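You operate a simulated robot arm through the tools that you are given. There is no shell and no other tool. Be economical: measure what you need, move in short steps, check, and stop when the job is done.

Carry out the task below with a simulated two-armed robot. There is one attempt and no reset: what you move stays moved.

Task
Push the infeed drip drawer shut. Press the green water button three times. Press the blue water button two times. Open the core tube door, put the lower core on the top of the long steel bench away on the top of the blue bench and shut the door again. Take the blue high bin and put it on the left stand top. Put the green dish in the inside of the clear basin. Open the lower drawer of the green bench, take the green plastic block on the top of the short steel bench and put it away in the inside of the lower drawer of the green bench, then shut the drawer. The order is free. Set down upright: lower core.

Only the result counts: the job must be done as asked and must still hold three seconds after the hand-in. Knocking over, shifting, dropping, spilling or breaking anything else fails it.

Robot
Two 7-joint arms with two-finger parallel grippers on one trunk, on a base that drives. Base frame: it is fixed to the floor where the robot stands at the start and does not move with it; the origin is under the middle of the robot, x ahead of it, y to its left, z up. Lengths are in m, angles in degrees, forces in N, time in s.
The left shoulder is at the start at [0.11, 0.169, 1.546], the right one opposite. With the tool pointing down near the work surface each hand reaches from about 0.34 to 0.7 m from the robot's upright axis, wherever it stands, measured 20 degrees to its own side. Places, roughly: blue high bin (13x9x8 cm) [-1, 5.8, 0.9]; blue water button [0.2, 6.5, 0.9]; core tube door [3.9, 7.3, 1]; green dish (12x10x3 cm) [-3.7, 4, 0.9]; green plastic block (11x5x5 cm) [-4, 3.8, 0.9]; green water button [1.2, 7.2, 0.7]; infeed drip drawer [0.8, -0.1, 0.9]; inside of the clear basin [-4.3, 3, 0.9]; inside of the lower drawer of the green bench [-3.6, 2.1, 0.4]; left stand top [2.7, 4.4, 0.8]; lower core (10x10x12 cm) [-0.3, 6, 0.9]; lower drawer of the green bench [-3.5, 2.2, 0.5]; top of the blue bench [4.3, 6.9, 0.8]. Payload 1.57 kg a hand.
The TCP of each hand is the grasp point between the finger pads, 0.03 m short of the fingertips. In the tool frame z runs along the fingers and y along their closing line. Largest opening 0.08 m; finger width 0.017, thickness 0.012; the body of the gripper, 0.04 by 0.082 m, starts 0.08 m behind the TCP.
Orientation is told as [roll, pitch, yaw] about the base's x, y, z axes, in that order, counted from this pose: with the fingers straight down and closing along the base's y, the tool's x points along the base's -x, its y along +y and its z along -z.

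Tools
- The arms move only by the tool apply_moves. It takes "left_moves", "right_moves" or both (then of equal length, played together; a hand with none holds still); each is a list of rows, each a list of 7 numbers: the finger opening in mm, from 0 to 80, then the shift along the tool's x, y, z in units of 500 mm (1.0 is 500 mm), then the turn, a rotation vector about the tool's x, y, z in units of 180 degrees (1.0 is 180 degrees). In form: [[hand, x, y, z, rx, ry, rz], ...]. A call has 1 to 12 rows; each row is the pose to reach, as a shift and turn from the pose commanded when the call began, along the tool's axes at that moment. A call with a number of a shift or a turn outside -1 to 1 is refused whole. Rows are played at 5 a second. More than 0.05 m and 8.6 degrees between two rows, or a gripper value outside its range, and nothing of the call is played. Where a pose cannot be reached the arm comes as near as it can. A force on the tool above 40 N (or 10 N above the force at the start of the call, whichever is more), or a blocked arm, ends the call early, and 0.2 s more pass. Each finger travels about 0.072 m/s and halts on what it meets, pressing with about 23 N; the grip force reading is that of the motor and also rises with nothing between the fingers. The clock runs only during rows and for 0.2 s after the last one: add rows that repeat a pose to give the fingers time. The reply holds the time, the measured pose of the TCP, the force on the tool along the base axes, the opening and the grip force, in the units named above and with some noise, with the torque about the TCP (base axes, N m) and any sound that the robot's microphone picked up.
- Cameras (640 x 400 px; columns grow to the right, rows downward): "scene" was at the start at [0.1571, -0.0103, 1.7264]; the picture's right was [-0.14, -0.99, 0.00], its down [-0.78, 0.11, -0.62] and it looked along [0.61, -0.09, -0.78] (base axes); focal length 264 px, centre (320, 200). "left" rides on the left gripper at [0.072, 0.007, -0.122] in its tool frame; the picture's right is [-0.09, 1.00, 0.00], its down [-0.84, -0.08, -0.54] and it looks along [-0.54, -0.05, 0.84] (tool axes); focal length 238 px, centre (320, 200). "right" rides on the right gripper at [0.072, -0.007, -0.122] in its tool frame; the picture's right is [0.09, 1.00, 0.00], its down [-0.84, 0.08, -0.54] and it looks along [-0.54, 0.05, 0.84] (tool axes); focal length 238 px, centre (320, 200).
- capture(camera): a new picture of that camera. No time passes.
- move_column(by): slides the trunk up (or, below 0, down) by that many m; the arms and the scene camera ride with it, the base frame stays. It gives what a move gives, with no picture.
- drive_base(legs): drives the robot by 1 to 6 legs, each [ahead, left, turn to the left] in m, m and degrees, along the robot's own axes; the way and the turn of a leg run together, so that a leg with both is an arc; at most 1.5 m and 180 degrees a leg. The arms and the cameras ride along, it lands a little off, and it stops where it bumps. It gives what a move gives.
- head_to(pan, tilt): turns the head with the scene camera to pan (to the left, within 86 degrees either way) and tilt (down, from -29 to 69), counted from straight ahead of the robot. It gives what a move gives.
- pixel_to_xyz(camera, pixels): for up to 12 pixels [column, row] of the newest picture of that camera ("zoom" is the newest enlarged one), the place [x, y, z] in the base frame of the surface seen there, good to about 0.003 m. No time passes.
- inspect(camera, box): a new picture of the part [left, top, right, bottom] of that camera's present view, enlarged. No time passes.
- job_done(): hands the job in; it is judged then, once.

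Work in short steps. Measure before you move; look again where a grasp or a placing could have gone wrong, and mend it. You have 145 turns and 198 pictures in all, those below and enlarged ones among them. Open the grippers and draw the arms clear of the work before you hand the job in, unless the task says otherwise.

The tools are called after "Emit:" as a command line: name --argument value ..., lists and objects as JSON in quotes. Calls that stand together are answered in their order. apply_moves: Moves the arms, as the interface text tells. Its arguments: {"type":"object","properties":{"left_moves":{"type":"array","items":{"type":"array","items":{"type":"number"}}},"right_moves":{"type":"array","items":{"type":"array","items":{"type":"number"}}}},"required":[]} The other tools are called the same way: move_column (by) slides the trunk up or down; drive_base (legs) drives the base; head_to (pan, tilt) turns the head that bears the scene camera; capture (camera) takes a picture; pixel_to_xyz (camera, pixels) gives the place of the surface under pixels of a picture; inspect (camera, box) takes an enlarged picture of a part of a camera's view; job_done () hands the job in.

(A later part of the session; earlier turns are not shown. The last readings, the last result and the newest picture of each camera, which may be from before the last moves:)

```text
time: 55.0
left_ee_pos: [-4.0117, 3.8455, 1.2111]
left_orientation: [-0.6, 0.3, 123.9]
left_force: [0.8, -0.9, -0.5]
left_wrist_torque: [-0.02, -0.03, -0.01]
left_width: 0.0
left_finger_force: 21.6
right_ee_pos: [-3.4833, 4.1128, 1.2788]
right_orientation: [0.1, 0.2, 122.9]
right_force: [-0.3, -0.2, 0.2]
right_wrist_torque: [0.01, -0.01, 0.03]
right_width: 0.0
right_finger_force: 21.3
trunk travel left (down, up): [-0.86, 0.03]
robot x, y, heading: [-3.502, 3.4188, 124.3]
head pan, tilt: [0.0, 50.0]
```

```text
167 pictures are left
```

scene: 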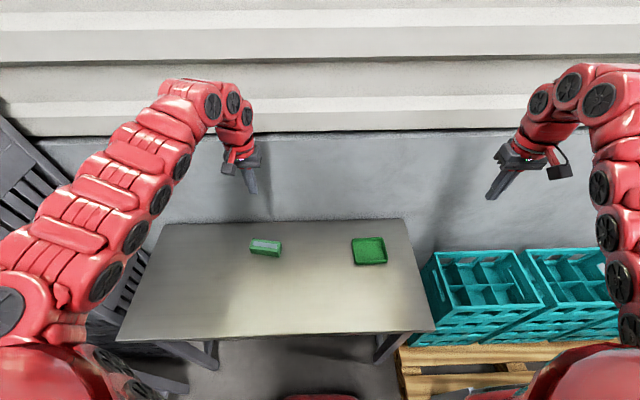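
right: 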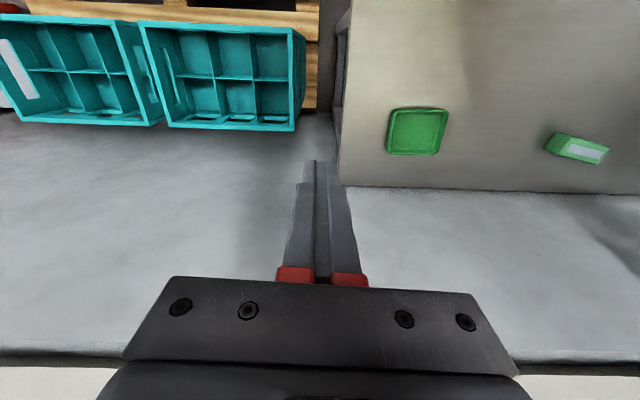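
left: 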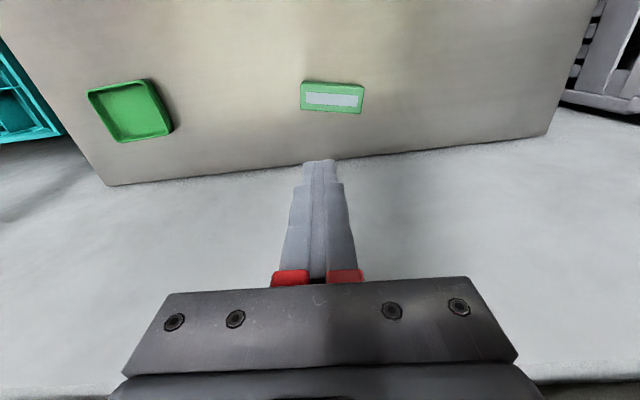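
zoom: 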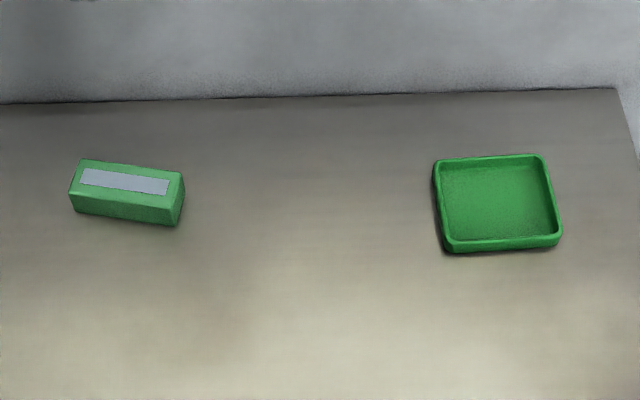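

Block centre (-4.029,3.838), long axis at 24°; dish walls at 38°/128°, left wall midpoint about (-3.757,4.011). I bring both hands open above their targets at z≈0.95, the left one turned 80°.

Emit:
apply_moves --left_moves '[[80, -0.0006, 0.0036, 0.03, 0, 0, -0.044], [80, -0.0012, 0.0072, 0.08, 0, 0, -0.089], [80, -0.0018, 0.0108, 0.13, 0, 0, -0.133], [80, -0.0024, 0.0144, 0.18, 0, 0, -0.178], [80, -0.003, 0.018, 0.24, 0, 0, -0.222], [80, -0.0036, 0.0216, 0.3, 0, 0, -0.266], [80, -0.0042, 0.0252, 0.36, 0, 0, -0.311], [80, -0.0048, 0.0288, 0.42, 0, 0, -0.355], [80, -0.0054, 0.0324, 0.47, 0, 0, -0.4], [80, -0.006, 0.036, 0.522, 0, 0, -0.444], [80, -0.006, 0.036, 0.522, 0, 0, -0.444]]' --right_moves '[[80, -0.0126, 0.0571, 0.0658, 0, 0, -0.028], [80, -0.0252, 0.1142, 0.1316, 0, 0, -0.028], [80, -0.0378, 0.1713, 0.1974, 0, 0, -0.028], [80, -0.0504, 0.2284, 0.2632, 0, 0, -0.028], [80, -0.063, 0.2855, 0.329, 0, 0, -0.028], [80, -0.0756, 0.3426, 0.3948, 0, 0, -0.028], [80, -0.0882, 0.3997, 0.4606, 0, 0, -0.028], [80, -0.1008, 0.4568, 0.5264, 0, 0, -0.028], [80, -0.1134, 0.5139, 0.5922, 0, 0, -0.028], [80, -0.126, 0.571, 0.658, 0, 0, -0.028], [80, -0.126, 0.571, 0.658, 0, 0, -0.028]]'

Emit:
capture --camera "left"

Emit:
capture --camera "right"

```text
time: 57.4
left_ee_pos: [-4.0261, 3.8392, 0.9507]
left_orientation: [0.1, 0.6, -156.1]
left_force: [0.0, -0.9, -0.4]
left_wrist_torque: [0.0, 0.0, 0.03]
left_width: 0.0801
left_finger_force: 0.1
right_ee_pos: [-3.7559, 4.0082, 0.9485]
right_orientation: [0.3, 0.1, 128.0]
right_force: [0.2, -0.5, 0.4]
right_wrist_torque: [0.02, 0.02, 0.0]
right_width: 0.08
right_finger_force: 0.1
right hand out of reach, approached as far as the arm can: row 1, 2, 3, 4, 5, 6
trunk travel left (down, up): [-0.86, 0.03]
robot x, y, heading: [-3.5007, 3.4159, 124.2]
head pan, tilt: [0.0, 50.0]
```

```text
166 pictures are left
```

left: 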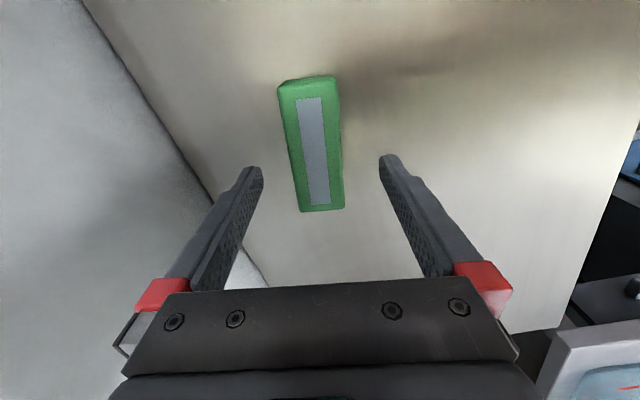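

```text
165 pictures are left
```

right: 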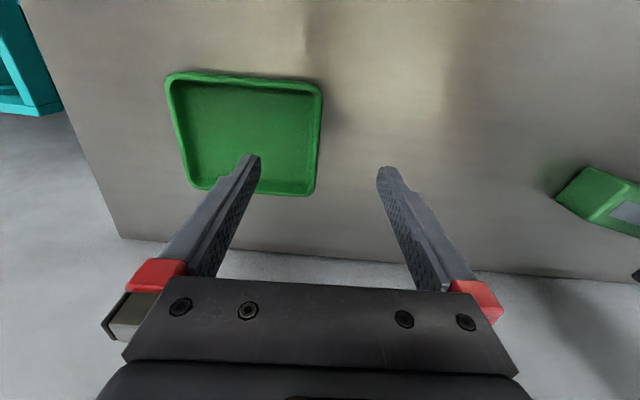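

Both are well aimed. I re-measure the block outline and the dish's wall.

Emit:
pixel_to_xyz --camera "left" --pixels '[[282, 90], [338, 82], [302, 208], [342, 206], [313, 150]]'

Emit:
pixel_to_xyz --camera "right" --pixels '[[320, 92], [312, 188], [318, 140], [190, 186], [168, 78], [300, 140], [314, 140]]'

```text
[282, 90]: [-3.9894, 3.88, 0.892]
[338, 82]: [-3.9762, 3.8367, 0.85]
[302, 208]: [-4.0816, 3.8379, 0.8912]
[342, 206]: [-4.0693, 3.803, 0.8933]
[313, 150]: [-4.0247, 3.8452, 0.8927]
```

```text
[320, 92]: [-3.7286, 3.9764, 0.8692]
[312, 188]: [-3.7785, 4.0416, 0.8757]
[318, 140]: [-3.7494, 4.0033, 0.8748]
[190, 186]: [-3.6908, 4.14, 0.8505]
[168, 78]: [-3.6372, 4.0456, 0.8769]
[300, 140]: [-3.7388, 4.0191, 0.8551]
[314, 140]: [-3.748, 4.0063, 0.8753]
```

Both TCPs are within 3 mm of target. I descend 6 cm and close.

Emit:
apply_moves --left_moves '[[80, 0, 0, 0.06, 0, 0, 0], [80, 0, 0, 0.12, 0, 0, 0], [80, 0, 0, 0.12, 0, 0, 0], [30, 0, 0, 0.12, 0, 0, 0], [30, 0, 0, 0.12, 0, 0, 0], [30, 0, 0, 0.12, 0, 0, 0], [30, 0, 0, 0.12, 0, 0, 0]]' --right_moves '[[80, 0, 0.004, 0.06, 0, 0, 0], [80, 0, 0.004, 0.12, 0, 0, 0], [80, 0, 0.004, 0.12, 0, 0, 0], [0, 0, 0.004, 0.12, 0, 0, 0], [0, 0, 0.004, 0.12, 0, 0, 0], [0, 0, 0.004, 0.12, 0, 0, 0], [0, 0, 0.004, 0.12, 0, 0, 0]]'

Emit:
capture --camera "right"

```text
time: 59.0
left_ee_pos: [-4.0259, 3.8396, 0.8906]
left_orientation: [0.1, 0.6, -156.2]
left_force: [-1.3, -0.4, 2.0]
left_wrist_torque: [0.12, 0.0, 0.05]
left_width: 0.0436
left_finger_force: 23.1
right_ee_pos: [-3.7584, 4.0068, 0.8899]
right_orientation: [0.1, 0.1, 128.0]
right_force: [0.6, 0.6, -0.9]
right_wrist_torque: [0.05, -0.02, 0.01]
right_width: 0.0044
right_finger_force: 23.5
trunk travel left (down, up): [-0.86, 0.03]
robot x, y, heading: [-3.5019, 3.4155, 124.2]
head pan, tilt: [0.0, 50.0]
```

```text
164 pictures are left
```

right: 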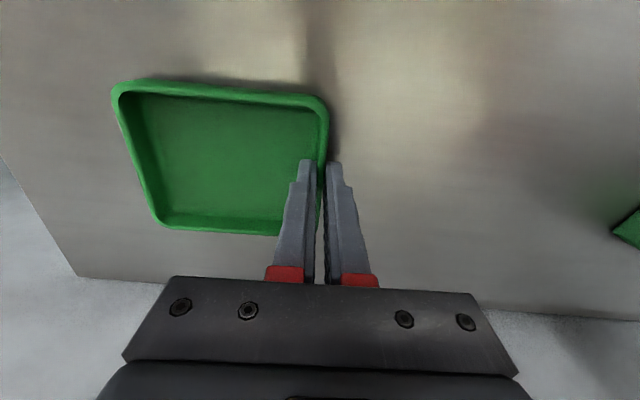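

Both objects are gripped (block 43.6 mm, dish wall 4.4 mm). I lift both.

Emit:
apply_moves --left_moves '[[30, 0, 0, -0.06, 0, 0, 0], [30, 0, 0, -0.12, 0, 0, 0], [30, 0, 0, -0.2, 0, 0, 0], [30, 0, 0, -0.28, 0, 0, 0], [30, 0, 0, -0.36, 0, 0, 0], [30, 0, 0, -0.44, 0, 0, 0]]' --right_moves '[[0, 0, 0, -0.06, 0, 0, 0], [0, 0, 0, -0.12, 0, 0, 0], [0, 0, 0, -0.2, 0, 0, 0], [0, 0, 0, -0.28, 0, 0, 0], [0, 0, 0, -0.36, 0, 0, 0], [0, 0, 0, -0.44, 0, 0, 0]]'

Emit:
head_to --pan 60 --tilt 35

Emit:
capture --camera "scene"

Emit:
capture --camera "right"

```text
time: 60.4
left_ee_pos: [-4.0282, 3.8393, 1.1115]
left_orientation: [0.2, 0.6, -156.2]
left_force: [0.6, 0.7, -0.2]
left_wrist_torque: [0.0, 0.01, -0.02]
left_width: 0.0301
left_finger_force: 0.1
right_ee_pos: [-3.7616, 4.0092, 1.1118]
right_orientation: [0.1, 0.1, 128.0]
right_force: [0.3, -0.2, 0.0]
right_wrist_torque: [0.01, 0.01, 0.01]
right_width: 0.0
right_finger_force: 21.9
right hand out of reach, approached as far as the arm can: row 6
trunk travel left (down, up): [-0.86, 0.03]
robot x, y, heading: [-3.5007, 3.4164, 124.0]
head pan, tilt: [0.0, 50.0]
```

```text
time: 61.6
left_ee_pos: [-4.0281, 3.8385, 1.1094]
left_orientation: [0.2, 0.7, -156.2]
left_force: [0.4, -0.9, -0.7]
left_wrist_torque: [-0.02, 0.0, -0.01]
left_width: 0.0301
left_finger_force: 0.1
right_ee_pos: [-3.7607, 4.0098, 1.1112]
right_orientation: [0.0, 0.1, 128.0]
right_force: [-0.1, 0.0, -0.4]
right_wrist_torque: [-0.04, 0.0, 0.01]
right_width: 0.0
right_finger_force: 21.6
trunk travel left (down, up): [-0.86, 0.03]
robot x, y, heading: [-3.4978, 3.4168, 124.1]
head pan, tilt: [60.0, 35.0]
```

```text
163 pictures are left
```

scene: 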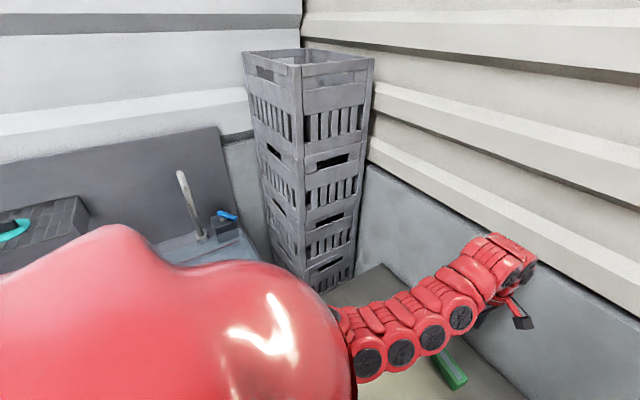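

```text
162 pictures are left
```

right: 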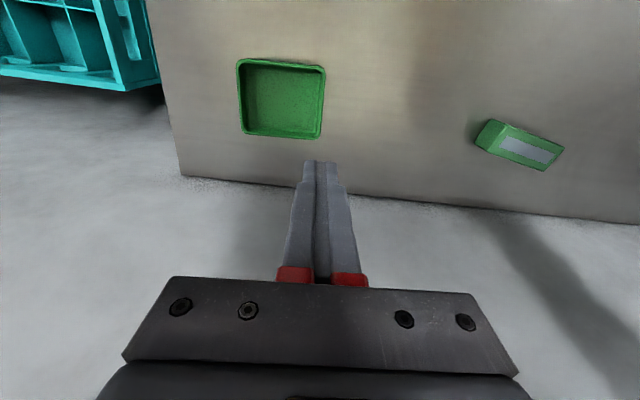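

Both items slipped out during the fast lift and still stand on the bench. I look at the block, then will regrip deeper and lift slowly.

Emit:
capture --camera "left"

Emit:
pixel_to_xyz --camera "right" --pixels '[[325, 68], [321, 136], [323, 100], [315, 100], [239, 62], [243, 133], [280, 100], [280, 150]]'

```text
161 pictures are left
```

left: 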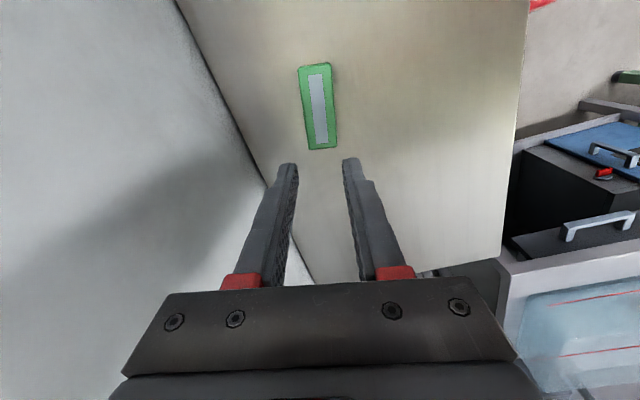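

```text
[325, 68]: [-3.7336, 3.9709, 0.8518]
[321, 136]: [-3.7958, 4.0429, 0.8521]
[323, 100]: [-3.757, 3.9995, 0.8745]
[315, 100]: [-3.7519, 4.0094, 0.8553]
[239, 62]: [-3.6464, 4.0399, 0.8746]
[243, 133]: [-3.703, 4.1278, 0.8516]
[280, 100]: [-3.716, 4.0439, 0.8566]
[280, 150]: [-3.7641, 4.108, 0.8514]
```

I measure the block again to realign its 4° skew.

Emit:
pixel_to_xyz --camera "left" --pixels '[[301, 70], [328, 66], [309, 147], [335, 145], [318, 107], [330, 107], [304, 107]]'

Emit:
inspect --camera "left" --box '[260, 40, 380, 170]'

```text
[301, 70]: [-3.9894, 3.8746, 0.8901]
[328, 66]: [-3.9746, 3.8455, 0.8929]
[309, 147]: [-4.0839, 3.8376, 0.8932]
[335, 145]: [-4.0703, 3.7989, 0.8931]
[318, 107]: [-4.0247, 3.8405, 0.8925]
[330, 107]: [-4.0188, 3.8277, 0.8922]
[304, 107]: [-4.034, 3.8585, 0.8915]
```

```text
3.08 times, centred on (320, 105) of left
```

zoom: 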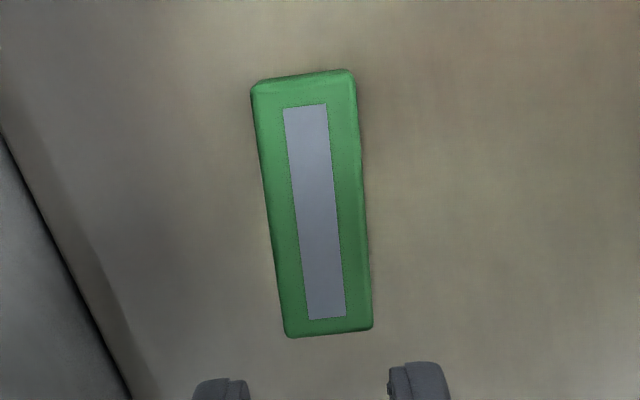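

Alignment is unchanged. I descend again, a little deeper, with the fingers closing fully commanded and time to settle.

Emit:
apply_moves --left_moves '[[80, 0, 0.001, 0.08, 0, 0, 0], [80, 0, 0.001, 0.17, 0, 0, 0], [80, 0, 0.001, 0.26, 0, 0, 0], [80, 0, 0.001, 0.34, 0, 0, 0], [80, 0, 0.001, 0.41, 0, 0, 0], [80, 0, 0.001, 0.453, 0, 0, 0], [80, 0, 0.001, 0.453, 0, 0, 0], [0, 0, 0.001, 0.453, 0, 0, 0], [0, 0, 0.001, 0.453, 0, 0, 0], [0, 0, 0.001, 0.453, 0, 0, 0], [0, 0, 0.001, 0.453, 0, 0, 0], [0, 0, 0.001, 0.453, 0, 0, 0]]' --right_moves '[[80, 0, 0, 0.08, 0, 0, 0], [80, 0, 0, 0.17, 0, 0, 0], [80, 0, 0, 0.26, 0, 0, 0], [80, 0, 0, 0.34, 0, 0, 0], [80, 0, 0, 0.41, 0, 0, 0], [80, 0, 0, 0.448, 0, 0, 0], [80, 0, 0, 0.448, 0, 0, 0], [0, 0, 0, 0.448, 0, 0, 0], [0, 0, 0, 0.448, 0, 0, 0], [0, 0, 0, 0.448, 0, 0, 0], [0, 0, 0, 0.448, 0, 0, 0], [0, 0, 0, 0.448, 0, 0, 0]]'

Emit:
inspect --camera "left" --box '[200, 50, 440, 290]'

Emit:
inspect --camera "right" --box '[200, 50, 440, 290]'

```text
time: 64.2
left_ee_pos: [-4.0257, 3.8375, 0.8848]
left_orientation: [0.2, 0.6, -156.2]
left_force: [0.4, 0.0, 1.4]
left_wrist_torque: [0.12, -0.08, -0.01]
left_width: 0.0438
left_finger_force: 22.6
right_ee_pos: [-3.762, 4.0094, 0.8871]
right_orientation: [0.2, 0.1, 128.0]
right_force: [0.8, -0.2, -0.5]
right_wrist_torque: [0.03, 0.0, 0.03]
right_width: 0.0044
right_finger_force: 23.4
trunk travel left (down, up): [-0.86, 0.03]
robot x, y, heading: [-3.5024, 3.4172, 124.0]
head pan, tilt: [60.0, 35.0]
```

```text
1.67 times, centred on (320, 170) of left
```

zoom: 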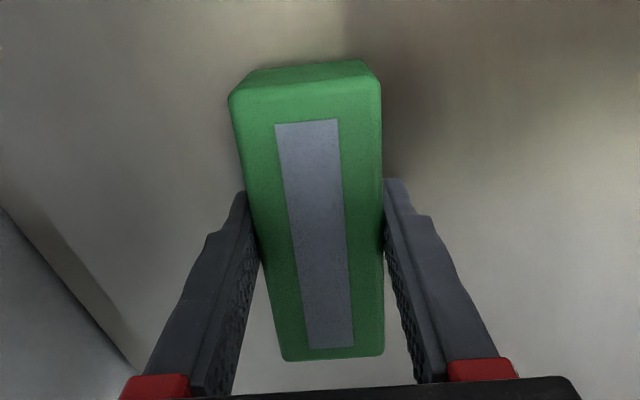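

```text
1.67 times, centred on (320, 170) of right
```

zoom: 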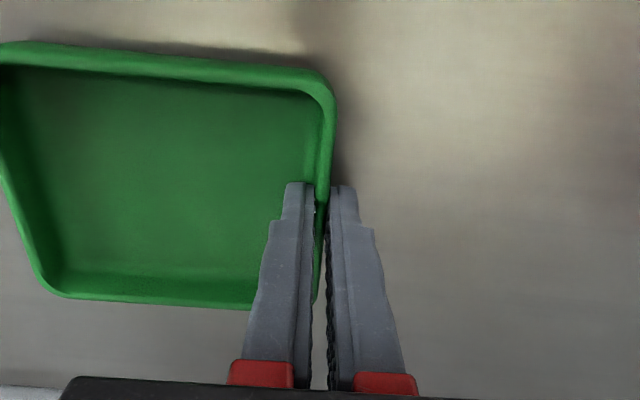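

Grips look sound. I lift slowly in 4 mm rows and check.

Emit:
apply_moves --left_moves '[[0, 0, 0, -0.004, 0, 0, 0], [0, 0, 0, -0.01, 0, 0, 0], [0, 0, 0, -0.018, 0, 0, 0], [0, 0, 0, -0.026, 0, 0, 0], [0, 0, 0, -0.034, 0, 0, 0], [0, 0, 0, -0.042, 0, 0, 0], [0, 0, 0, -0.05, 0, 0, 0], [0, 0, 0, -0.06, 0, 0, 0]]' --right_moves '[[0, 0, 0, -0.004, 0, 0, 0], [0, 0, 0, -0.01, 0, 0, 0], [0, 0, 0, -0.018, 0, 0, 0], [0, 0, 0, -0.026, 0, 0, 0], [0, 0, 0, -0.034, 0, 0, 0], [0, 0, 0, -0.042, 0, 0, 0], [0, 0, 0, -0.05, 0, 0, 0], [0, 0, 0, -0.06, 0, 0, 0]]'

Emit:
capture --camera "left"

Emit:
capture --camera "right"

```text
time: 66.0
left_ee_pos: [-4.0264, 3.8395, 0.9141]
left_orientation: [0.2, 0.8, -156.2]
left_force: [0.0, 0.9, -1.7]
left_wrist_torque: [-0.03, 0.01, -0.03]
left_width: 0.0436
left_finger_force: 22.8
right_ee_pos: [-3.7624, 4.0099, 0.9162]
right_orientation: [0.1, 0.0, 128.0]
right_force: [0.7, 0.4, -2.3]
right_wrist_torque: [-0.08, 0.04, 0.01]
right_width: 0.0048
right_finger_force: 23.1
trunk travel left (down, up): [-0.86, 0.03]
robot x, y, heading: [-3.5045, 3.4183, 124.1]
head pan, tilt: [60.0, 35.0]
```

```text
157 pictures are left
```

left: 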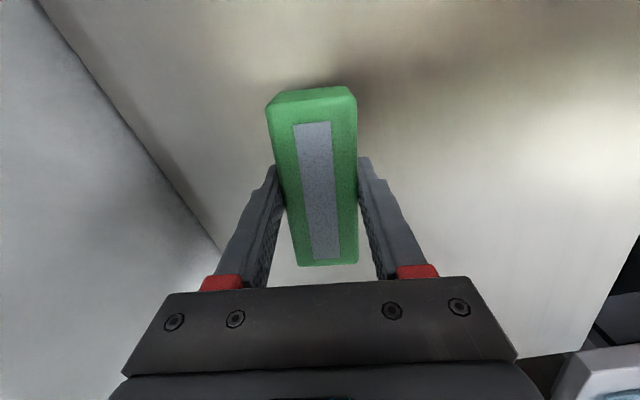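

```text
156 pictures are left
```

right: 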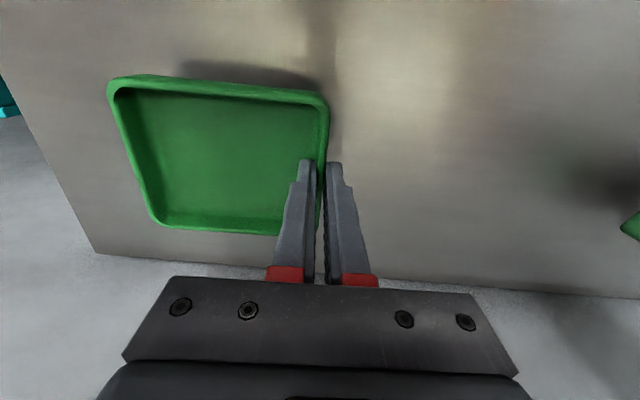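

Slow lifting holds both. I lift further gently to about z=1.08.

Emit:
apply_moves --left_moves '[[0, 0, 0, -0.01, 0, 0, 0], [0, 0, 0, -0.03, 0, 0, 0], [0, 0, 0, -0.06, 0, 0, 0], [0, 0, 0, -0.09, 0, 0, 0], [0, 0, 0, -0.12, 0, 0, 0], [0, 0, 0, -0.15, 0, 0, 0], [0, 0, 0, -0.18, 0, 0, 0], [0, 0, 0, -0.21, 0, 0, 0], [0, 0, 0, -0.24, 0, 0, 0], [0, 0, 0, -0.27, 0, 0, 0], [0, 0, 0, -0.29, 0, 0, 0], [0, 0, 0, -0.3, 0, 0, 0]]' --right_moves '[[0, 0, 0, -0.01, 0, 0, 0], [0, 0, 0, -0.03, 0, 0, 0], [0, 0, 0, -0.06, 0, 0, 0], [0, 0, 0, -0.09, 0, 0, 0], [0, 0, 0, -0.12, 0, 0, 0], [0, 0, 0, -0.15, 0, 0, 0], [0, 0, 0, -0.18, 0, 0, 0], [0, 0, 0, -0.21, 0, 0, 0], [0, 0, 0, -0.24, 0, 0, 0], [0, 0, 0, -0.27, 0, 0, 0], [0, 0, 0, -0.29, 0, 0, 0], [0, 0, 0, -0.3, 0, 0, 0]]'

Emit:
capture --camera "right"

```text
time: 68.7
left_ee_pos: [-4.0282, 3.838, 1.0651]
left_orientation: [0.2, 0.7, -156.3]
left_force: [-0.7, -0.3, -2.4]
left_wrist_torque: [-0.04, 0.01, -0.05]
left_width: 0.0436
left_finger_force: 22.6
right_ee_pos: [-3.7634, 4.0096, 1.0671]
right_orientation: [0.1, 0.2, 128.0]
right_force: [-0.5, -1.0, -1.7]
right_wrist_torque: [-0.05, 0.05, 0.04]
right_width: 0.0046
right_finger_force: 22.6
trunk travel left (down, up): [-0.86, 0.03]
robot x, y, heading: [-3.5008, 3.4154, 123.9]
head pan, tilt: [60.0, 35.0]
```

```text
155 pictures are left
```

right: 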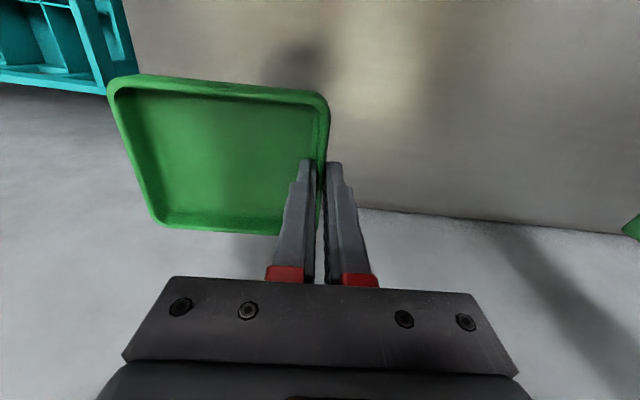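

Both held. Before turning left to face the basin, I measure the crate tower and counter in the last scene picture.

Emit:
pixel_to_xyz --camera "scene" --pixels '[[300, 70], [320, 285], [370, 60], [300, 260], [235, 260], [228, 215], [200, 240], [180, 250], [20, 225], [250, 100]]'

```text
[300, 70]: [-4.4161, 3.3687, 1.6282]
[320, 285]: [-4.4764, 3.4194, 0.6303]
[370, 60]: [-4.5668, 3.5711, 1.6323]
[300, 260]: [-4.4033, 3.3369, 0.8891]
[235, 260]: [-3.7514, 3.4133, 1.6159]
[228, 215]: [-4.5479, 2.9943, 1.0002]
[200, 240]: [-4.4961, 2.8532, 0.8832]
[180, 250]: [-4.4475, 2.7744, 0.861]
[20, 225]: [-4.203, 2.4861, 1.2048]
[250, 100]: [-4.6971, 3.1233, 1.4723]
```

The tower corner is 0.9 m from the axis, clear of the hands' sweep (~0.75). I turn left 45° and check the grips.

Emit:
drive_base --legs '[[0, 0, 45]]'

Emit:
head_to --pan 45 --tilt 45

Emit:
capture --camera "scene"

```text
time: 71.1
left_ee_pos: [-4.171, 3.3426, 1.0627]
left_orientation: [0.1, 0.7, -111.2]
left_force: [0.1, -1.1, -2.3]
left_wrist_torque: [0.03, 0.05, 0.01]
left_width: 0.0438
left_finger_force: 23.2
right_ee_pos: [-4.1058, 3.6518, 1.0658]
right_orientation: [0.0, 0.0, 173.1]
right_force: [0.5, -0.1, -0.9]
right_wrist_torque: [-0.09, -0.01, 0.0]
right_width: 0.0047
right_finger_force: 23.0
trunk travel left (down, up): [-0.86, 0.03]
robot x, y, heading: [-3.5018, 3.4181, 169.1]
head pan, tilt: [60.0, 35.0]
```

```text
time: 71.9
left_ee_pos: [-4.1716, 3.3422, 1.0637]
left_orientation: [0.2, 0.7, -111.2]
left_force: [-0.7, 0.8, -2.7]
left_wrist_torque: [-0.02, 0.02, 0.05]
left_width: 0.0435
left_finger_force: 22.9
right_ee_pos: [-4.1067, 3.6522, 1.0662]
right_orientation: [0.1, 0.1, 172.9]
right_force: [0.4, 0.2, -0.8]
right_wrist_torque: [-0.09, 0.02, 0.01]
right_width: 0.0044
right_finger_force: 23.1
trunk travel left (down, up): [-0.86, 0.03]
robot x, y, heading: [-3.5016, 3.419, 169.1]
head pan, tilt: [45.0, 45.0]
```

```text
154 pictures are left
```

scene: 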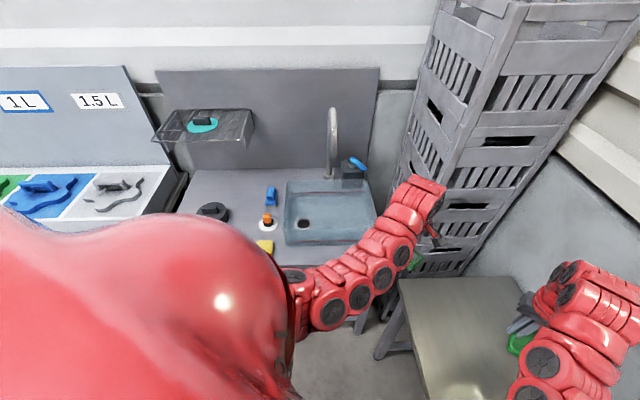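

Grips hold. I turn another 45° left and look at the basin.

Emit:
drive_base --legs '[[0, 0, 45.4]]'

Emit:
head_to --pan 0 --tilt 45

Emit:
capture --camera "scene"

```text
time: 74.4
left_ee_pos: [-3.9179, 2.8862, 1.0638]
left_orientation: [0.2, 0.6, -65.7]
left_force: [0.5, -0.2, -1.6]
left_wrist_torque: [0.02, 0.03, -0.01]
left_width: 0.0438
left_finger_force: 22.8
right_ee_pos: [-4.0917, 3.1505, 1.0665]
right_orientation: [0.1, 0.1, -141.5]
right_force: [-0.1, -1.0, -2.5]
right_wrist_torque: [-0.09, -0.06, 0.0]
right_width: 0.0047
right_finger_force: 22.7
trunk travel left (down, up): [-0.86, 0.03]
robot x, y, heading: [-3.4966, 3.4172, -145.2]
head pan, tilt: [45.0, 45.0]
```

```text
time: 75.5
left_ee_pos: [-3.9179, 2.8869, 1.0638]
left_orientation: [0.2, 0.7, -65.7]
left_force: [-0.1, -0.9, -2.1]
left_wrist_torque: [0.04, 0.0, -0.01]
left_width: 0.044
left_finger_force: 23.4
right_ee_pos: [-4.0934, 3.1503, 1.0671]
right_orientation: [0.1, 0.3, -141.5]
right_force: [0.0, 0.3, -0.1]
right_wrist_torque: [-0.08, -0.05, -0.03]
right_width: 0.0048
right_finger_force: 23.3
trunk travel left (down, up): [-0.86, 0.03]
robot x, y, heading: [-3.5003, 3.4186, -145.1]
head pan, tilt: [0.0, 45.0]
```

```text
153 pictures are left
```

scene: 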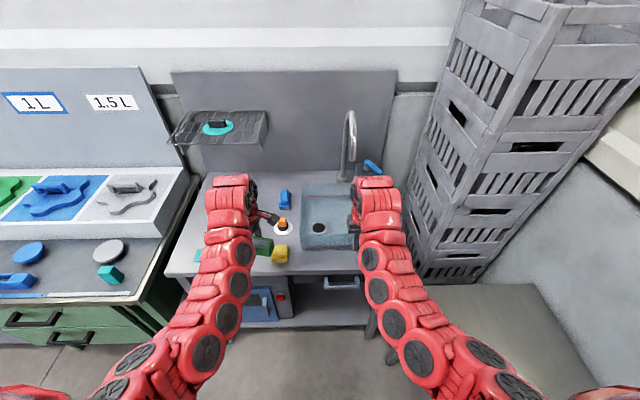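

The basin is right ahead at (335,215). I measure its rim, floor and surroundings.

Emit:
pixel_to_xyz --camera "scene" --pixels '[[305, 188], [303, 245], [352, 248], [330, 195], [320, 228], [345, 200], [320, 240], [170, 275], [372, 272], [347, 150], [290, 260], [318, 215]]'

Emit:
inspect --camera "scene" --box '[250, 150, 430, 280]'

Emit:
capture --camera "right"

```text
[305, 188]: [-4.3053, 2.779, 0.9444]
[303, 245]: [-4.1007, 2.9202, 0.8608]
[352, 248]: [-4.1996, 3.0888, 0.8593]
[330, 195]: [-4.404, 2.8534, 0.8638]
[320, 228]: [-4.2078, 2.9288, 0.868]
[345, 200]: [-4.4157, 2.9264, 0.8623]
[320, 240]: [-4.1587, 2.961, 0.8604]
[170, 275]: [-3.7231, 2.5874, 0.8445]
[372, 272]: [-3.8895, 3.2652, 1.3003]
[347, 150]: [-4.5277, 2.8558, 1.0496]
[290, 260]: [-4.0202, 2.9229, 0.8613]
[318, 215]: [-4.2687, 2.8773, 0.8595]
```

```text
3.08 times, centred on (340, 215) of scene
```

zoom: 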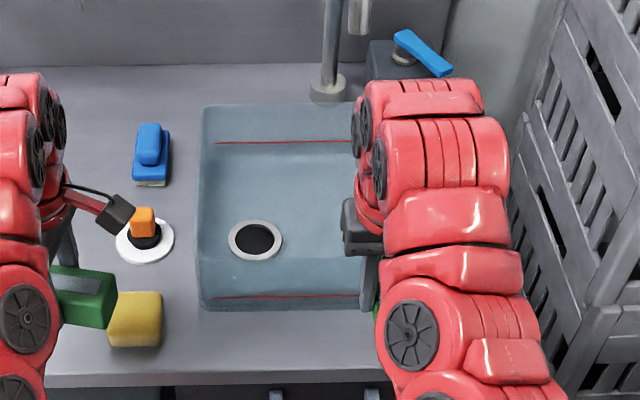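

```text
151 pictures are left
```

right: 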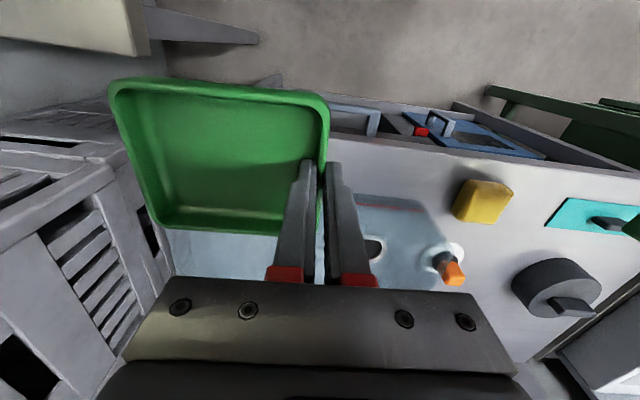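

The basin spans roughly f=0.77–1.03, r=-0.06–0.30 in the robot's frame, walls to z≈0.944, floor 0.86. I check the faucet's and rack's extent before driving forward.

Emit:
pixel_to_xyz --camera "scene" --pixels '[[351, 116], [343, 135], [355, 135], [265, 115], [240, 145], [170, 140], [376, 168], [365, 182], [355, 250], [250, 275]]'

Emit:
pixel_to_xyz --camera "right" --pixels '[[400, 200], [445, 230], [165, 250], [250, 260], [230, 245], [300, 300]]'

```text
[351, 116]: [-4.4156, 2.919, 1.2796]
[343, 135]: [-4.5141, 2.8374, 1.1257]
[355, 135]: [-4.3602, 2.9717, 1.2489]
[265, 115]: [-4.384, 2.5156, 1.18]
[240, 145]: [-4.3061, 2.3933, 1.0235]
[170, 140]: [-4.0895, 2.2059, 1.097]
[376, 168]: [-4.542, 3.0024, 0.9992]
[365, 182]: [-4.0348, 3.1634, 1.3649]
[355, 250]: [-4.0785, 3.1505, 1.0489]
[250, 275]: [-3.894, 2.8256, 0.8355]
```

```text
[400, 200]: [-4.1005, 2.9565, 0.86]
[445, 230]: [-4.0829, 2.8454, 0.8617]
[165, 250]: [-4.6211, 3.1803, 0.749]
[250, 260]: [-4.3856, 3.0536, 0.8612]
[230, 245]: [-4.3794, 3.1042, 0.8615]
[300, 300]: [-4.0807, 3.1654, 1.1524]
```

The spout end hangs at about f=0.96, r=0.13, z≥1.15, so I will set the dish at the basin's left part with the hand at r≈0.02, f≈0.88. I drive ahead 0.24 and left 0.10.

Emit:
drive_base --legs '[[0.0, 0.1, 0], [0.24, 0, 0]]'

Emit:
capture --camera "scene"

Emit:
capture --camera "right"

```text
time: 78.0
left_ee_pos: [-4.0545, 2.6671, 1.0652]
left_orientation: [0.1, 0.6, -65.5]
left_force: [-0.2, -0.3, -1.3]
left_wrist_torque: [-0.02, 0.01, 0.01]
left_width: 0.0437
left_finger_force: 22.9
right_ee_pos: [-4.2308, 2.9298, 1.0682]
right_orientation: [0.2, 0.1, -141.3]
right_force: [0.4, 0.4, -1.5]
right_wrist_torque: [-0.08, -0.04, -0.01]
right_width: 0.0042
right_finger_force: 23.0
trunk travel left (down, up): [-0.86, 0.03]
robot x, y, heading: [-3.6419, 3.198, -145.2]
head pan, tilt: [0.0, 45.0]
```

```text
150 pictures are left
```

scene: 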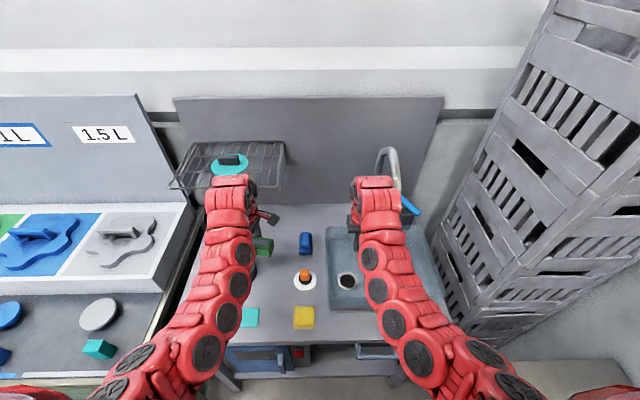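

```text
149 pictures are left
```

right: 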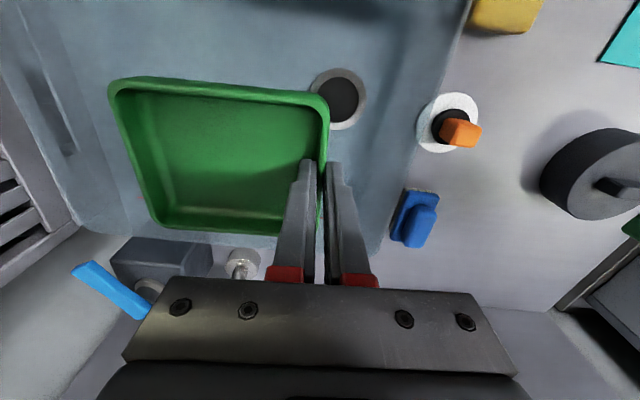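

The dish is above the basin's inside, clear of the spout. I lower it to about 3 mm above the floor contact and check force.

Emit:
apply_moves --right_moves '[[0, 0, 0, 0.02, 0, 0, 0], [0, 0, 0, 0.05, 0, 0, 0], [0, 0, 0, 0.09, 0, 0, 0], [0, 0, 0, 0.13, 0, 0, 0], [0, 0, 0, 0.17, 0, 0, 0], [0, 0, 0, 0.21, 0, 0, 0], [0, 0, 0, 0.25, 0, 0, 0], [0, 0, 0, 0.28, 0, 0, 0], [0, 0, 0, 0.305, 0, 0, 0], [0, 0, 0, 0.325, 0, 0, 0], [0, 0, 0, 0.336, 0, 0, 0]]'

Emit:
capture --camera "right"

```text
time: 80.3
left_ee_pos: [-4.0528, 2.667, 1.0658]
left_orientation: [0.0, 0.7, -65.5]
left_force: [-0.7, 0.4, -2.3]
left_wrist_torque: [0.06, -0.03, -0.03]
left_width: 0.0439
left_finger_force: 23.3
right_ee_pos: [-4.2339, 2.9277, 0.9106]
right_orientation: [0.0, -1.0, -141.1]
right_force: [9.6, 7.5, 41.4]
right_wrist_torque: [0.53, -0.31, -0.07]
right_width: 0.0052
right_finger_force: 22.8
trunk travel left (down, up): [-0.86, 0.03]
robot x, y, heading: [-3.6434, 3.199, -145.1]
head pan, tilt: [0.0, 45.0]
stopped in row 11 (right hand): the force on the tool passed its limit at 50 N (the readings are from after the stop); the commanded pose is now the measured one
```

```text
148 pictures are left
```

right: 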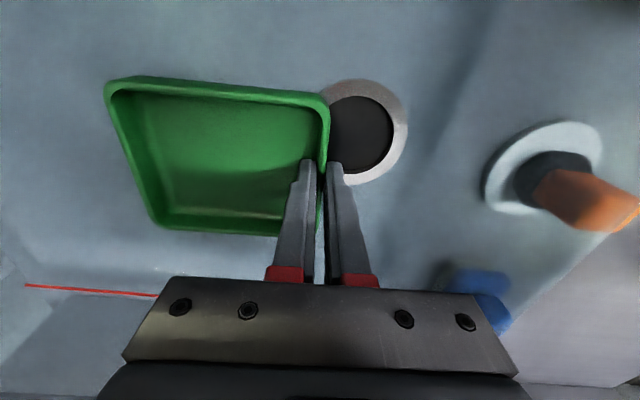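

The dish stands on the basin floor (contact at TCP z=0.911). I relieve 3 mm and open.

Emit:
apply_moves --right_moves '[[0, 0, 0, -0.004, 0, 0, 0], [0, 0, 0, -0.007, 0, 0, 0], [25, 0, 0, -0.007, 0, 0, 0], [30, 0, 0, -0.007, 0, 0, 0], [30, 0, 0, -0.007, 0, 0, 0], [30, 0, 0, -0.02, 0, 0, 0], [30, 0, 0, -0.06, 0, 0, 0], [30, 0, 0, -0.12, 0, 0, 0], [30, 0, 0, -0.19, 0, 0, 0], [30, 0, 0, -0.26, 0, 0, 0], [30, 0, 0, -0.33, 0, 0, 0]]'

Emit:
capture --camera "right"

```text
time: 82.8
left_ee_pos: [-4.0541, 2.6637, 1.0636]
left_orientation: [0.2, 0.6, -65.4]
left_force: [-0.8, 0.0, -1.5]
left_wrist_torque: [-0.01, -0.02, 0.0]
left_width: 0.0437
left_finger_force: 23.1
right_ee_pos: [-4.2338, 2.9294, 1.0712]
right_orientation: [0.0, -0.7, -141.4]
right_force: [-0.1, -0.1, 0.0]
right_wrist_torque: [0.05, -0.02, 0.01]
right_width: 0.03
right_finger_force: 0.1
trunk travel left (down, up): [-0.86, 0.03]
robot x, y, heading: [-3.6424, 3.1968, -145.1]
head pan, tilt: [0.0, 45.0]
```

```text
147 pictures are left
```

right: 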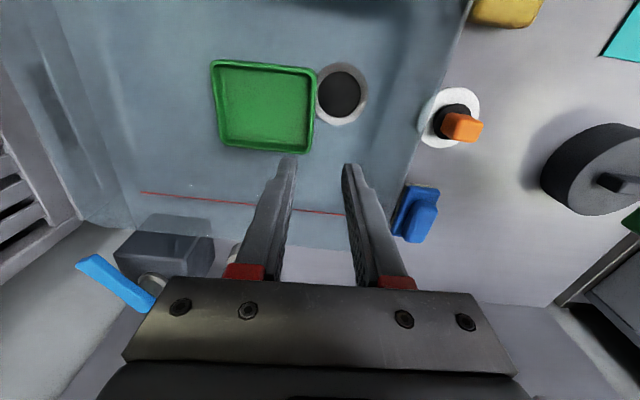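

The dish sits in the basin. Next the drawer: I back off 0.42 m and sidestep 0.94 m left to stand before the green bench's drawers.

Emit:
drive_base --legs '[[-0.42, 0, 0], [0, 0.94, 0]]'

Emit:
head_to --pan 0 --tilt 55

Emit:
capture --camera "scene"

```text
time: 85.4
left_ee_pos: [-3.7146, 2.899, 1.0659]
left_orientation: [0.0, 0.6, -65.3]
left_force: [0.1, -0.4, -1.4]
left_wrist_torque: [0.01, 0.03, -0.01]
left_width: 0.044
left_finger_force: 23.3
right_ee_pos: [-3.8946, 3.1618, 1.0714]
right_orientation: [0.1, -0.7, -141.2]
right_force: [0.0, 0.6, 0.0]
right_wrist_torque: [-0.02, 0.0, -0.01]
right_width: 0.0301
right_finger_force: 0.0
trunk travel left (down, up): [-0.86, 0.03]
robot x, y, heading: [-3.305, 3.4297, -144.7]
head pan, tilt: [0.0, 45.0]
stopped in leg 1: the robot was blocked; the commanded pose is now the measured one
```

```text
time: 86.1
left_ee_pos: [-3.7168, 2.8989, 1.0638]
left_orientation: [0.1, 0.7, -65.2]
left_force: [-0.1, -0.7, -2.3]
left_wrist_torque: [0.03, -0.02, -0.02]
left_width: 0.0434
left_finger_force: 22.7
right_ee_pos: [-3.8965, 3.1603, 1.0706]
right_orientation: [0.0, -0.6, -141.2]
right_force: [0.2, 0.4, 0.4]
right_wrist_torque: [-0.01, -0.01, -0.01]
right_width: 0.0298
right_finger_force: 0.1
trunk travel left (down, up): [-0.86, 0.03]
robot x, y, heading: [-3.3017, 3.4343, -144.9]
head pan, tilt: [0.0, 55.0]
```

```text
146 pictures are left
```

scene: 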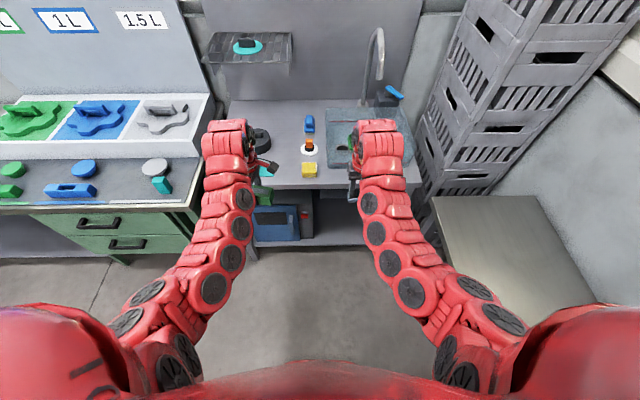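

The base touched the pallet behind; no visible shift. I now sidestep left 0.94 m, away from it.

Emit:
drive_base --legs '[[0, 0.94, 0]]'

Emit:
capture --camera "scene"

```text
time: 91.0
left_ee_pos: [-3.1729, 2.1228, 1.0632]
left_orientation: [0.2, 0.6, -65.3]
left_force: [0.7, -0.1, -2.2]
left_wrist_torque: [0.01, 0.01, 0.0]
left_width: 0.0439
left_finger_force: 22.9
right_ee_pos: [-3.3544, 2.3856, 1.0711]
right_orientation: [0.2, -0.6, -141.2]
right_force: [0.1, -0.3, -0.3]
right_wrist_torque: [-0.05, -0.01, 0.01]
right_width: 0.0301
right_finger_force: 0.1
trunk travel left (down, up): [-0.86, 0.03]
robot x, y, heading: [-2.7604, 2.6534, -145.0]
head pan, tilt: [0.0, 55.0]
```

```text
145 pictures are left
```

scene: 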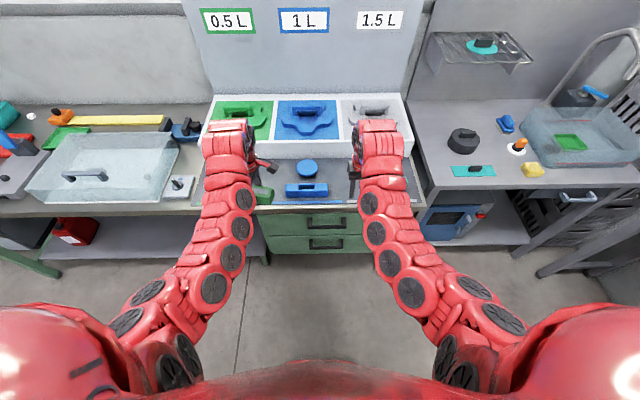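

The drawers lie straight ahead; the lower handle at about (325,243). I measure them.

Emit:
inspect --camera "scene" --box '[240, 180, 400, 280]'

Emit:
pixel_to_xyz --camera "scene" --pixels '[[310, 243], [341, 243], [325, 245], [325, 248], [285, 245], [365, 245], [310, 222], [341, 220], [320, 205], [290, 253], [325, 238], [325, 253]]'

```text
4.00 times, centred on (320, 230) of scene
```

zoom: 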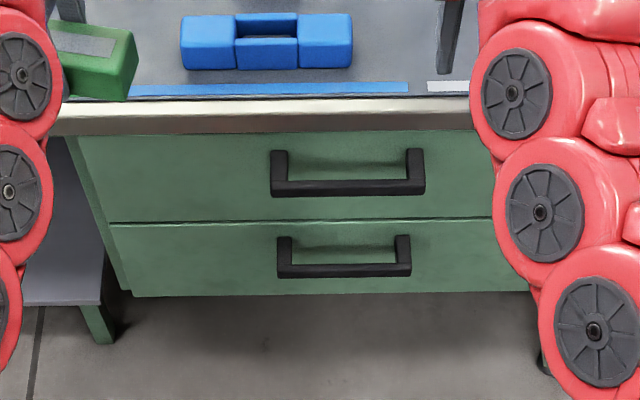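

```text
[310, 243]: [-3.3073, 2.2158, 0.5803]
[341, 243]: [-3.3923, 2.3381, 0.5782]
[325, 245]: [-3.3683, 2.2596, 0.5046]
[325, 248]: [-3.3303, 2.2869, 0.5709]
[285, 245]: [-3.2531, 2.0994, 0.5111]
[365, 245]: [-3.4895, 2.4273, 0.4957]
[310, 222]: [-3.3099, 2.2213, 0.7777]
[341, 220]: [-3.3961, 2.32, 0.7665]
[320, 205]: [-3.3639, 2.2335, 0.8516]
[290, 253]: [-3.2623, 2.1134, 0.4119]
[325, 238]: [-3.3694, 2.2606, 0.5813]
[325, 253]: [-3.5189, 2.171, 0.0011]
```

Lower handle bar: centre (-3.35,2.277,0.575), about 0.68 m ahead, 0.15 long; front plane 0.047 behind it. I back off 0.10 m, then raise the left hand with the block and level the right hand forward.

Emit:
drive_base --legs '[[-0.1, 0, 0]]'

Emit:
apply_moves --left_moves '[[0, 0, 0, -0.01, 0, 0, 0], [0, 0, 0, -0.03, 0, 0, 0], [0, 0, 0, -0.06, 0, 0, 0], [0, 0, 0, -0.09, 0, 0, 0], [0, 0, 0, -0.12, 0, 0, 0], [0, 0, 0, -0.15, 0, 0, 0], [0, 0, 0, -0.18, 0, 0, 0], [0, 0, 0, -0.21, 0, 0, 0], [0, 0, 0, -0.24, 0, 0, 0], [0, 0, 0, -0.27, 0, 0, 0], [0, 0, 0, -0.29, 0, 0, 0], [0, 0, 0, -0.3, 0, 0, 0]]' --right_moves '[[80, -0.0167, 0, 0, 0, -0.0417, 0], [80, -0.033, 0, 0, 0, -0.0833, 0], [80, -0.05, 0, 0, 0, -0.125, 0], [80, -0.067, 0, 0, 0, -0.1667, 0], [80, -0.083, 0, 0, 0, -0.2083, 0], [80, -0.1, 0, 0, 0, -0.25, 0], [80, -0.117, 0, 0, 0, -0.2917, 0], [80, -0.133, 0, 0, 0, -0.3333, 0], [80, -0.15, 0, 0, 0, -0.375, 0], [80, -0.167, 0, 0, 0, -0.4167, 0], [80, -0.183, 0, 0, 0, -0.4583, 0], [80, -0.2, 0, 0, 0, -0.5, 0]]'

```text
time: 92.2
left_ee_pos: [-3.0936, 2.1793, 1.0628]
left_orientation: [0.1, 0.6, -65.3]
left_force: [-0.1, 0.5, -1.2]
left_wrist_torque: [-0.04, -0.04, -0.04]
left_width: 0.0438
left_finger_force: 23.3
right_ee_pos: [-3.2732, 2.441, 1.069]
right_orientation: [0.0, -0.6, -141.1]
right_force: [-1.0, 0.1, -0.1]
right_wrist_torque: [0.0, -0.02, 0.0]
right_width: 0.0302
right_finger_force: 0.2
trunk travel left (down, up): [-0.86, 0.03]
robot x, y, heading: [-2.6791, 2.7096, -145.2]
head pan, tilt: [0.0, 55.0]
```

```text
time: 94.8
left_ee_pos: [-3.0926, 2.1777, 1.215]
left_orientation: [0.1, 0.6, -65.4]
left_force: [0.0, -0.3, -2.1]
left_wrist_torque: [-0.01, -0.01, 0.0]
left_width: 0.0437
left_finger_force: 23.3
right_ee_pos: [-3.3499, 2.3791, 1.0715]
right_orientation: [173.4, -89.4, 45.5]
right_force: [-0.2, 0.0, -0.8]
right_wrist_torque: [0.02, -0.01, 0.0]
right_width: 0.0801
right_finger_force: 0.1
trunk travel left (down, up): [-0.86, 0.03]
robot x, y, heading: [-2.6791, 2.7136, -144.6]
head pan, tilt: [0.0, 55.0]
```

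The right tool is level but its tip is near the handle plane. I back off another 0.15 m, roll the right hand 90° (vertical closing), then lower the trunk.

Emit:
drive_base --legs '[[-0.15, 0, 0]]'

Emit:
apply_moves --right_moves '[[80, 0, 0, 0, 0, 0, -0.0417], [80, 0, 0, 0, 0, 0, -0.0833], [80, 0, 0, 0, 0, 0, -0.125], [80, 0, 0, 0, 0, 0, -0.1667], [80, 0, 0, 0, 0, 0, -0.2083], [80, 0, 0, 0, 0, 0, -0.25], [80, 0, 0, 0, 0, 0, -0.2917], [80, 0, 0, 0, 0, 0, -0.3333], [80, 0, 0, 0, 0, 0, -0.375], [80, 0, 0, 0, 0, 0, -0.4167], [80, 0, 0, 0, 0, 0, -0.4583], [80, 0, 0, 0, 0, 0, -0.5]]'

Emit:
move_column --by -0.48

Emit:
capture --camera "scene"

Emit:
capture --camera "right"

```text
time: 96.2
left_ee_pos: [-2.9703, 2.263, 1.2128]
left_orientation: [0.4, 0.6, -65.3]
left_force: [-0.1, 1.1, -1.6]
left_wrist_torque: [0.0, -0.02, 0.02]
left_width: 0.044
left_finger_force: 22.5
right_ee_pos: [-3.2285, 2.4639, 1.0697]
right_orientation: [176.4, -89.5, 42.3]
right_force: [-0.1, -0.7, 0.1]
right_wrist_torque: [0.01, 0.0, -0.01]
right_width: 0.0801
right_finger_force: 0.1
trunk travel left (down, up): [-0.86, 0.03]
robot x, y, heading: [-2.5542, 2.7964, -144.9]
head pan, tilt: [0.0, 55.0]
```

```text
time: 98.8
left_ee_pos: [-2.9684, 2.264, 1.2134]
left_orientation: [0.2, 0.7, -65.2]
left_force: [0.0, 0.0, -1.9]
left_wrist_torque: [0.0, 0.0, -0.01]
left_width: 0.0439
left_finger_force: 22.8
right_ee_pos: [-3.2269, 2.4646, 1.0721]
right_orientation: [-90.6, -0.1, -51.2]
right_force: [-0.7, 0.0, -0.4]
right_wrist_torque: [-0.01, 0.02, 0.0]
right_width: 0.0802
right_finger_force: 0.0
trunk travel left (down, up): [-0.86, 0.03]
robot x, y, heading: [-2.5554, 2.7962, -145.0]
head pan, tilt: [0.0, 55.0]
```

```text
refused: -0.48 is not a number from -0.4 to 0.4
```

```text
143 pictures are left
```

scene: 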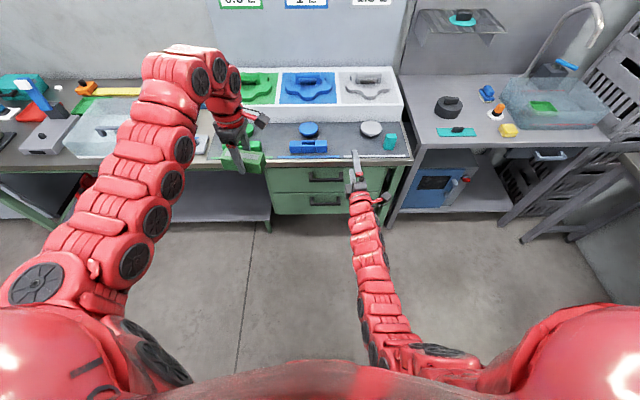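

```text
142 pictures are left
```

right: 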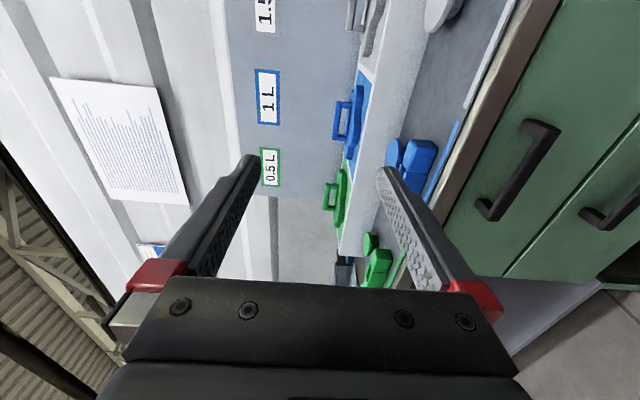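

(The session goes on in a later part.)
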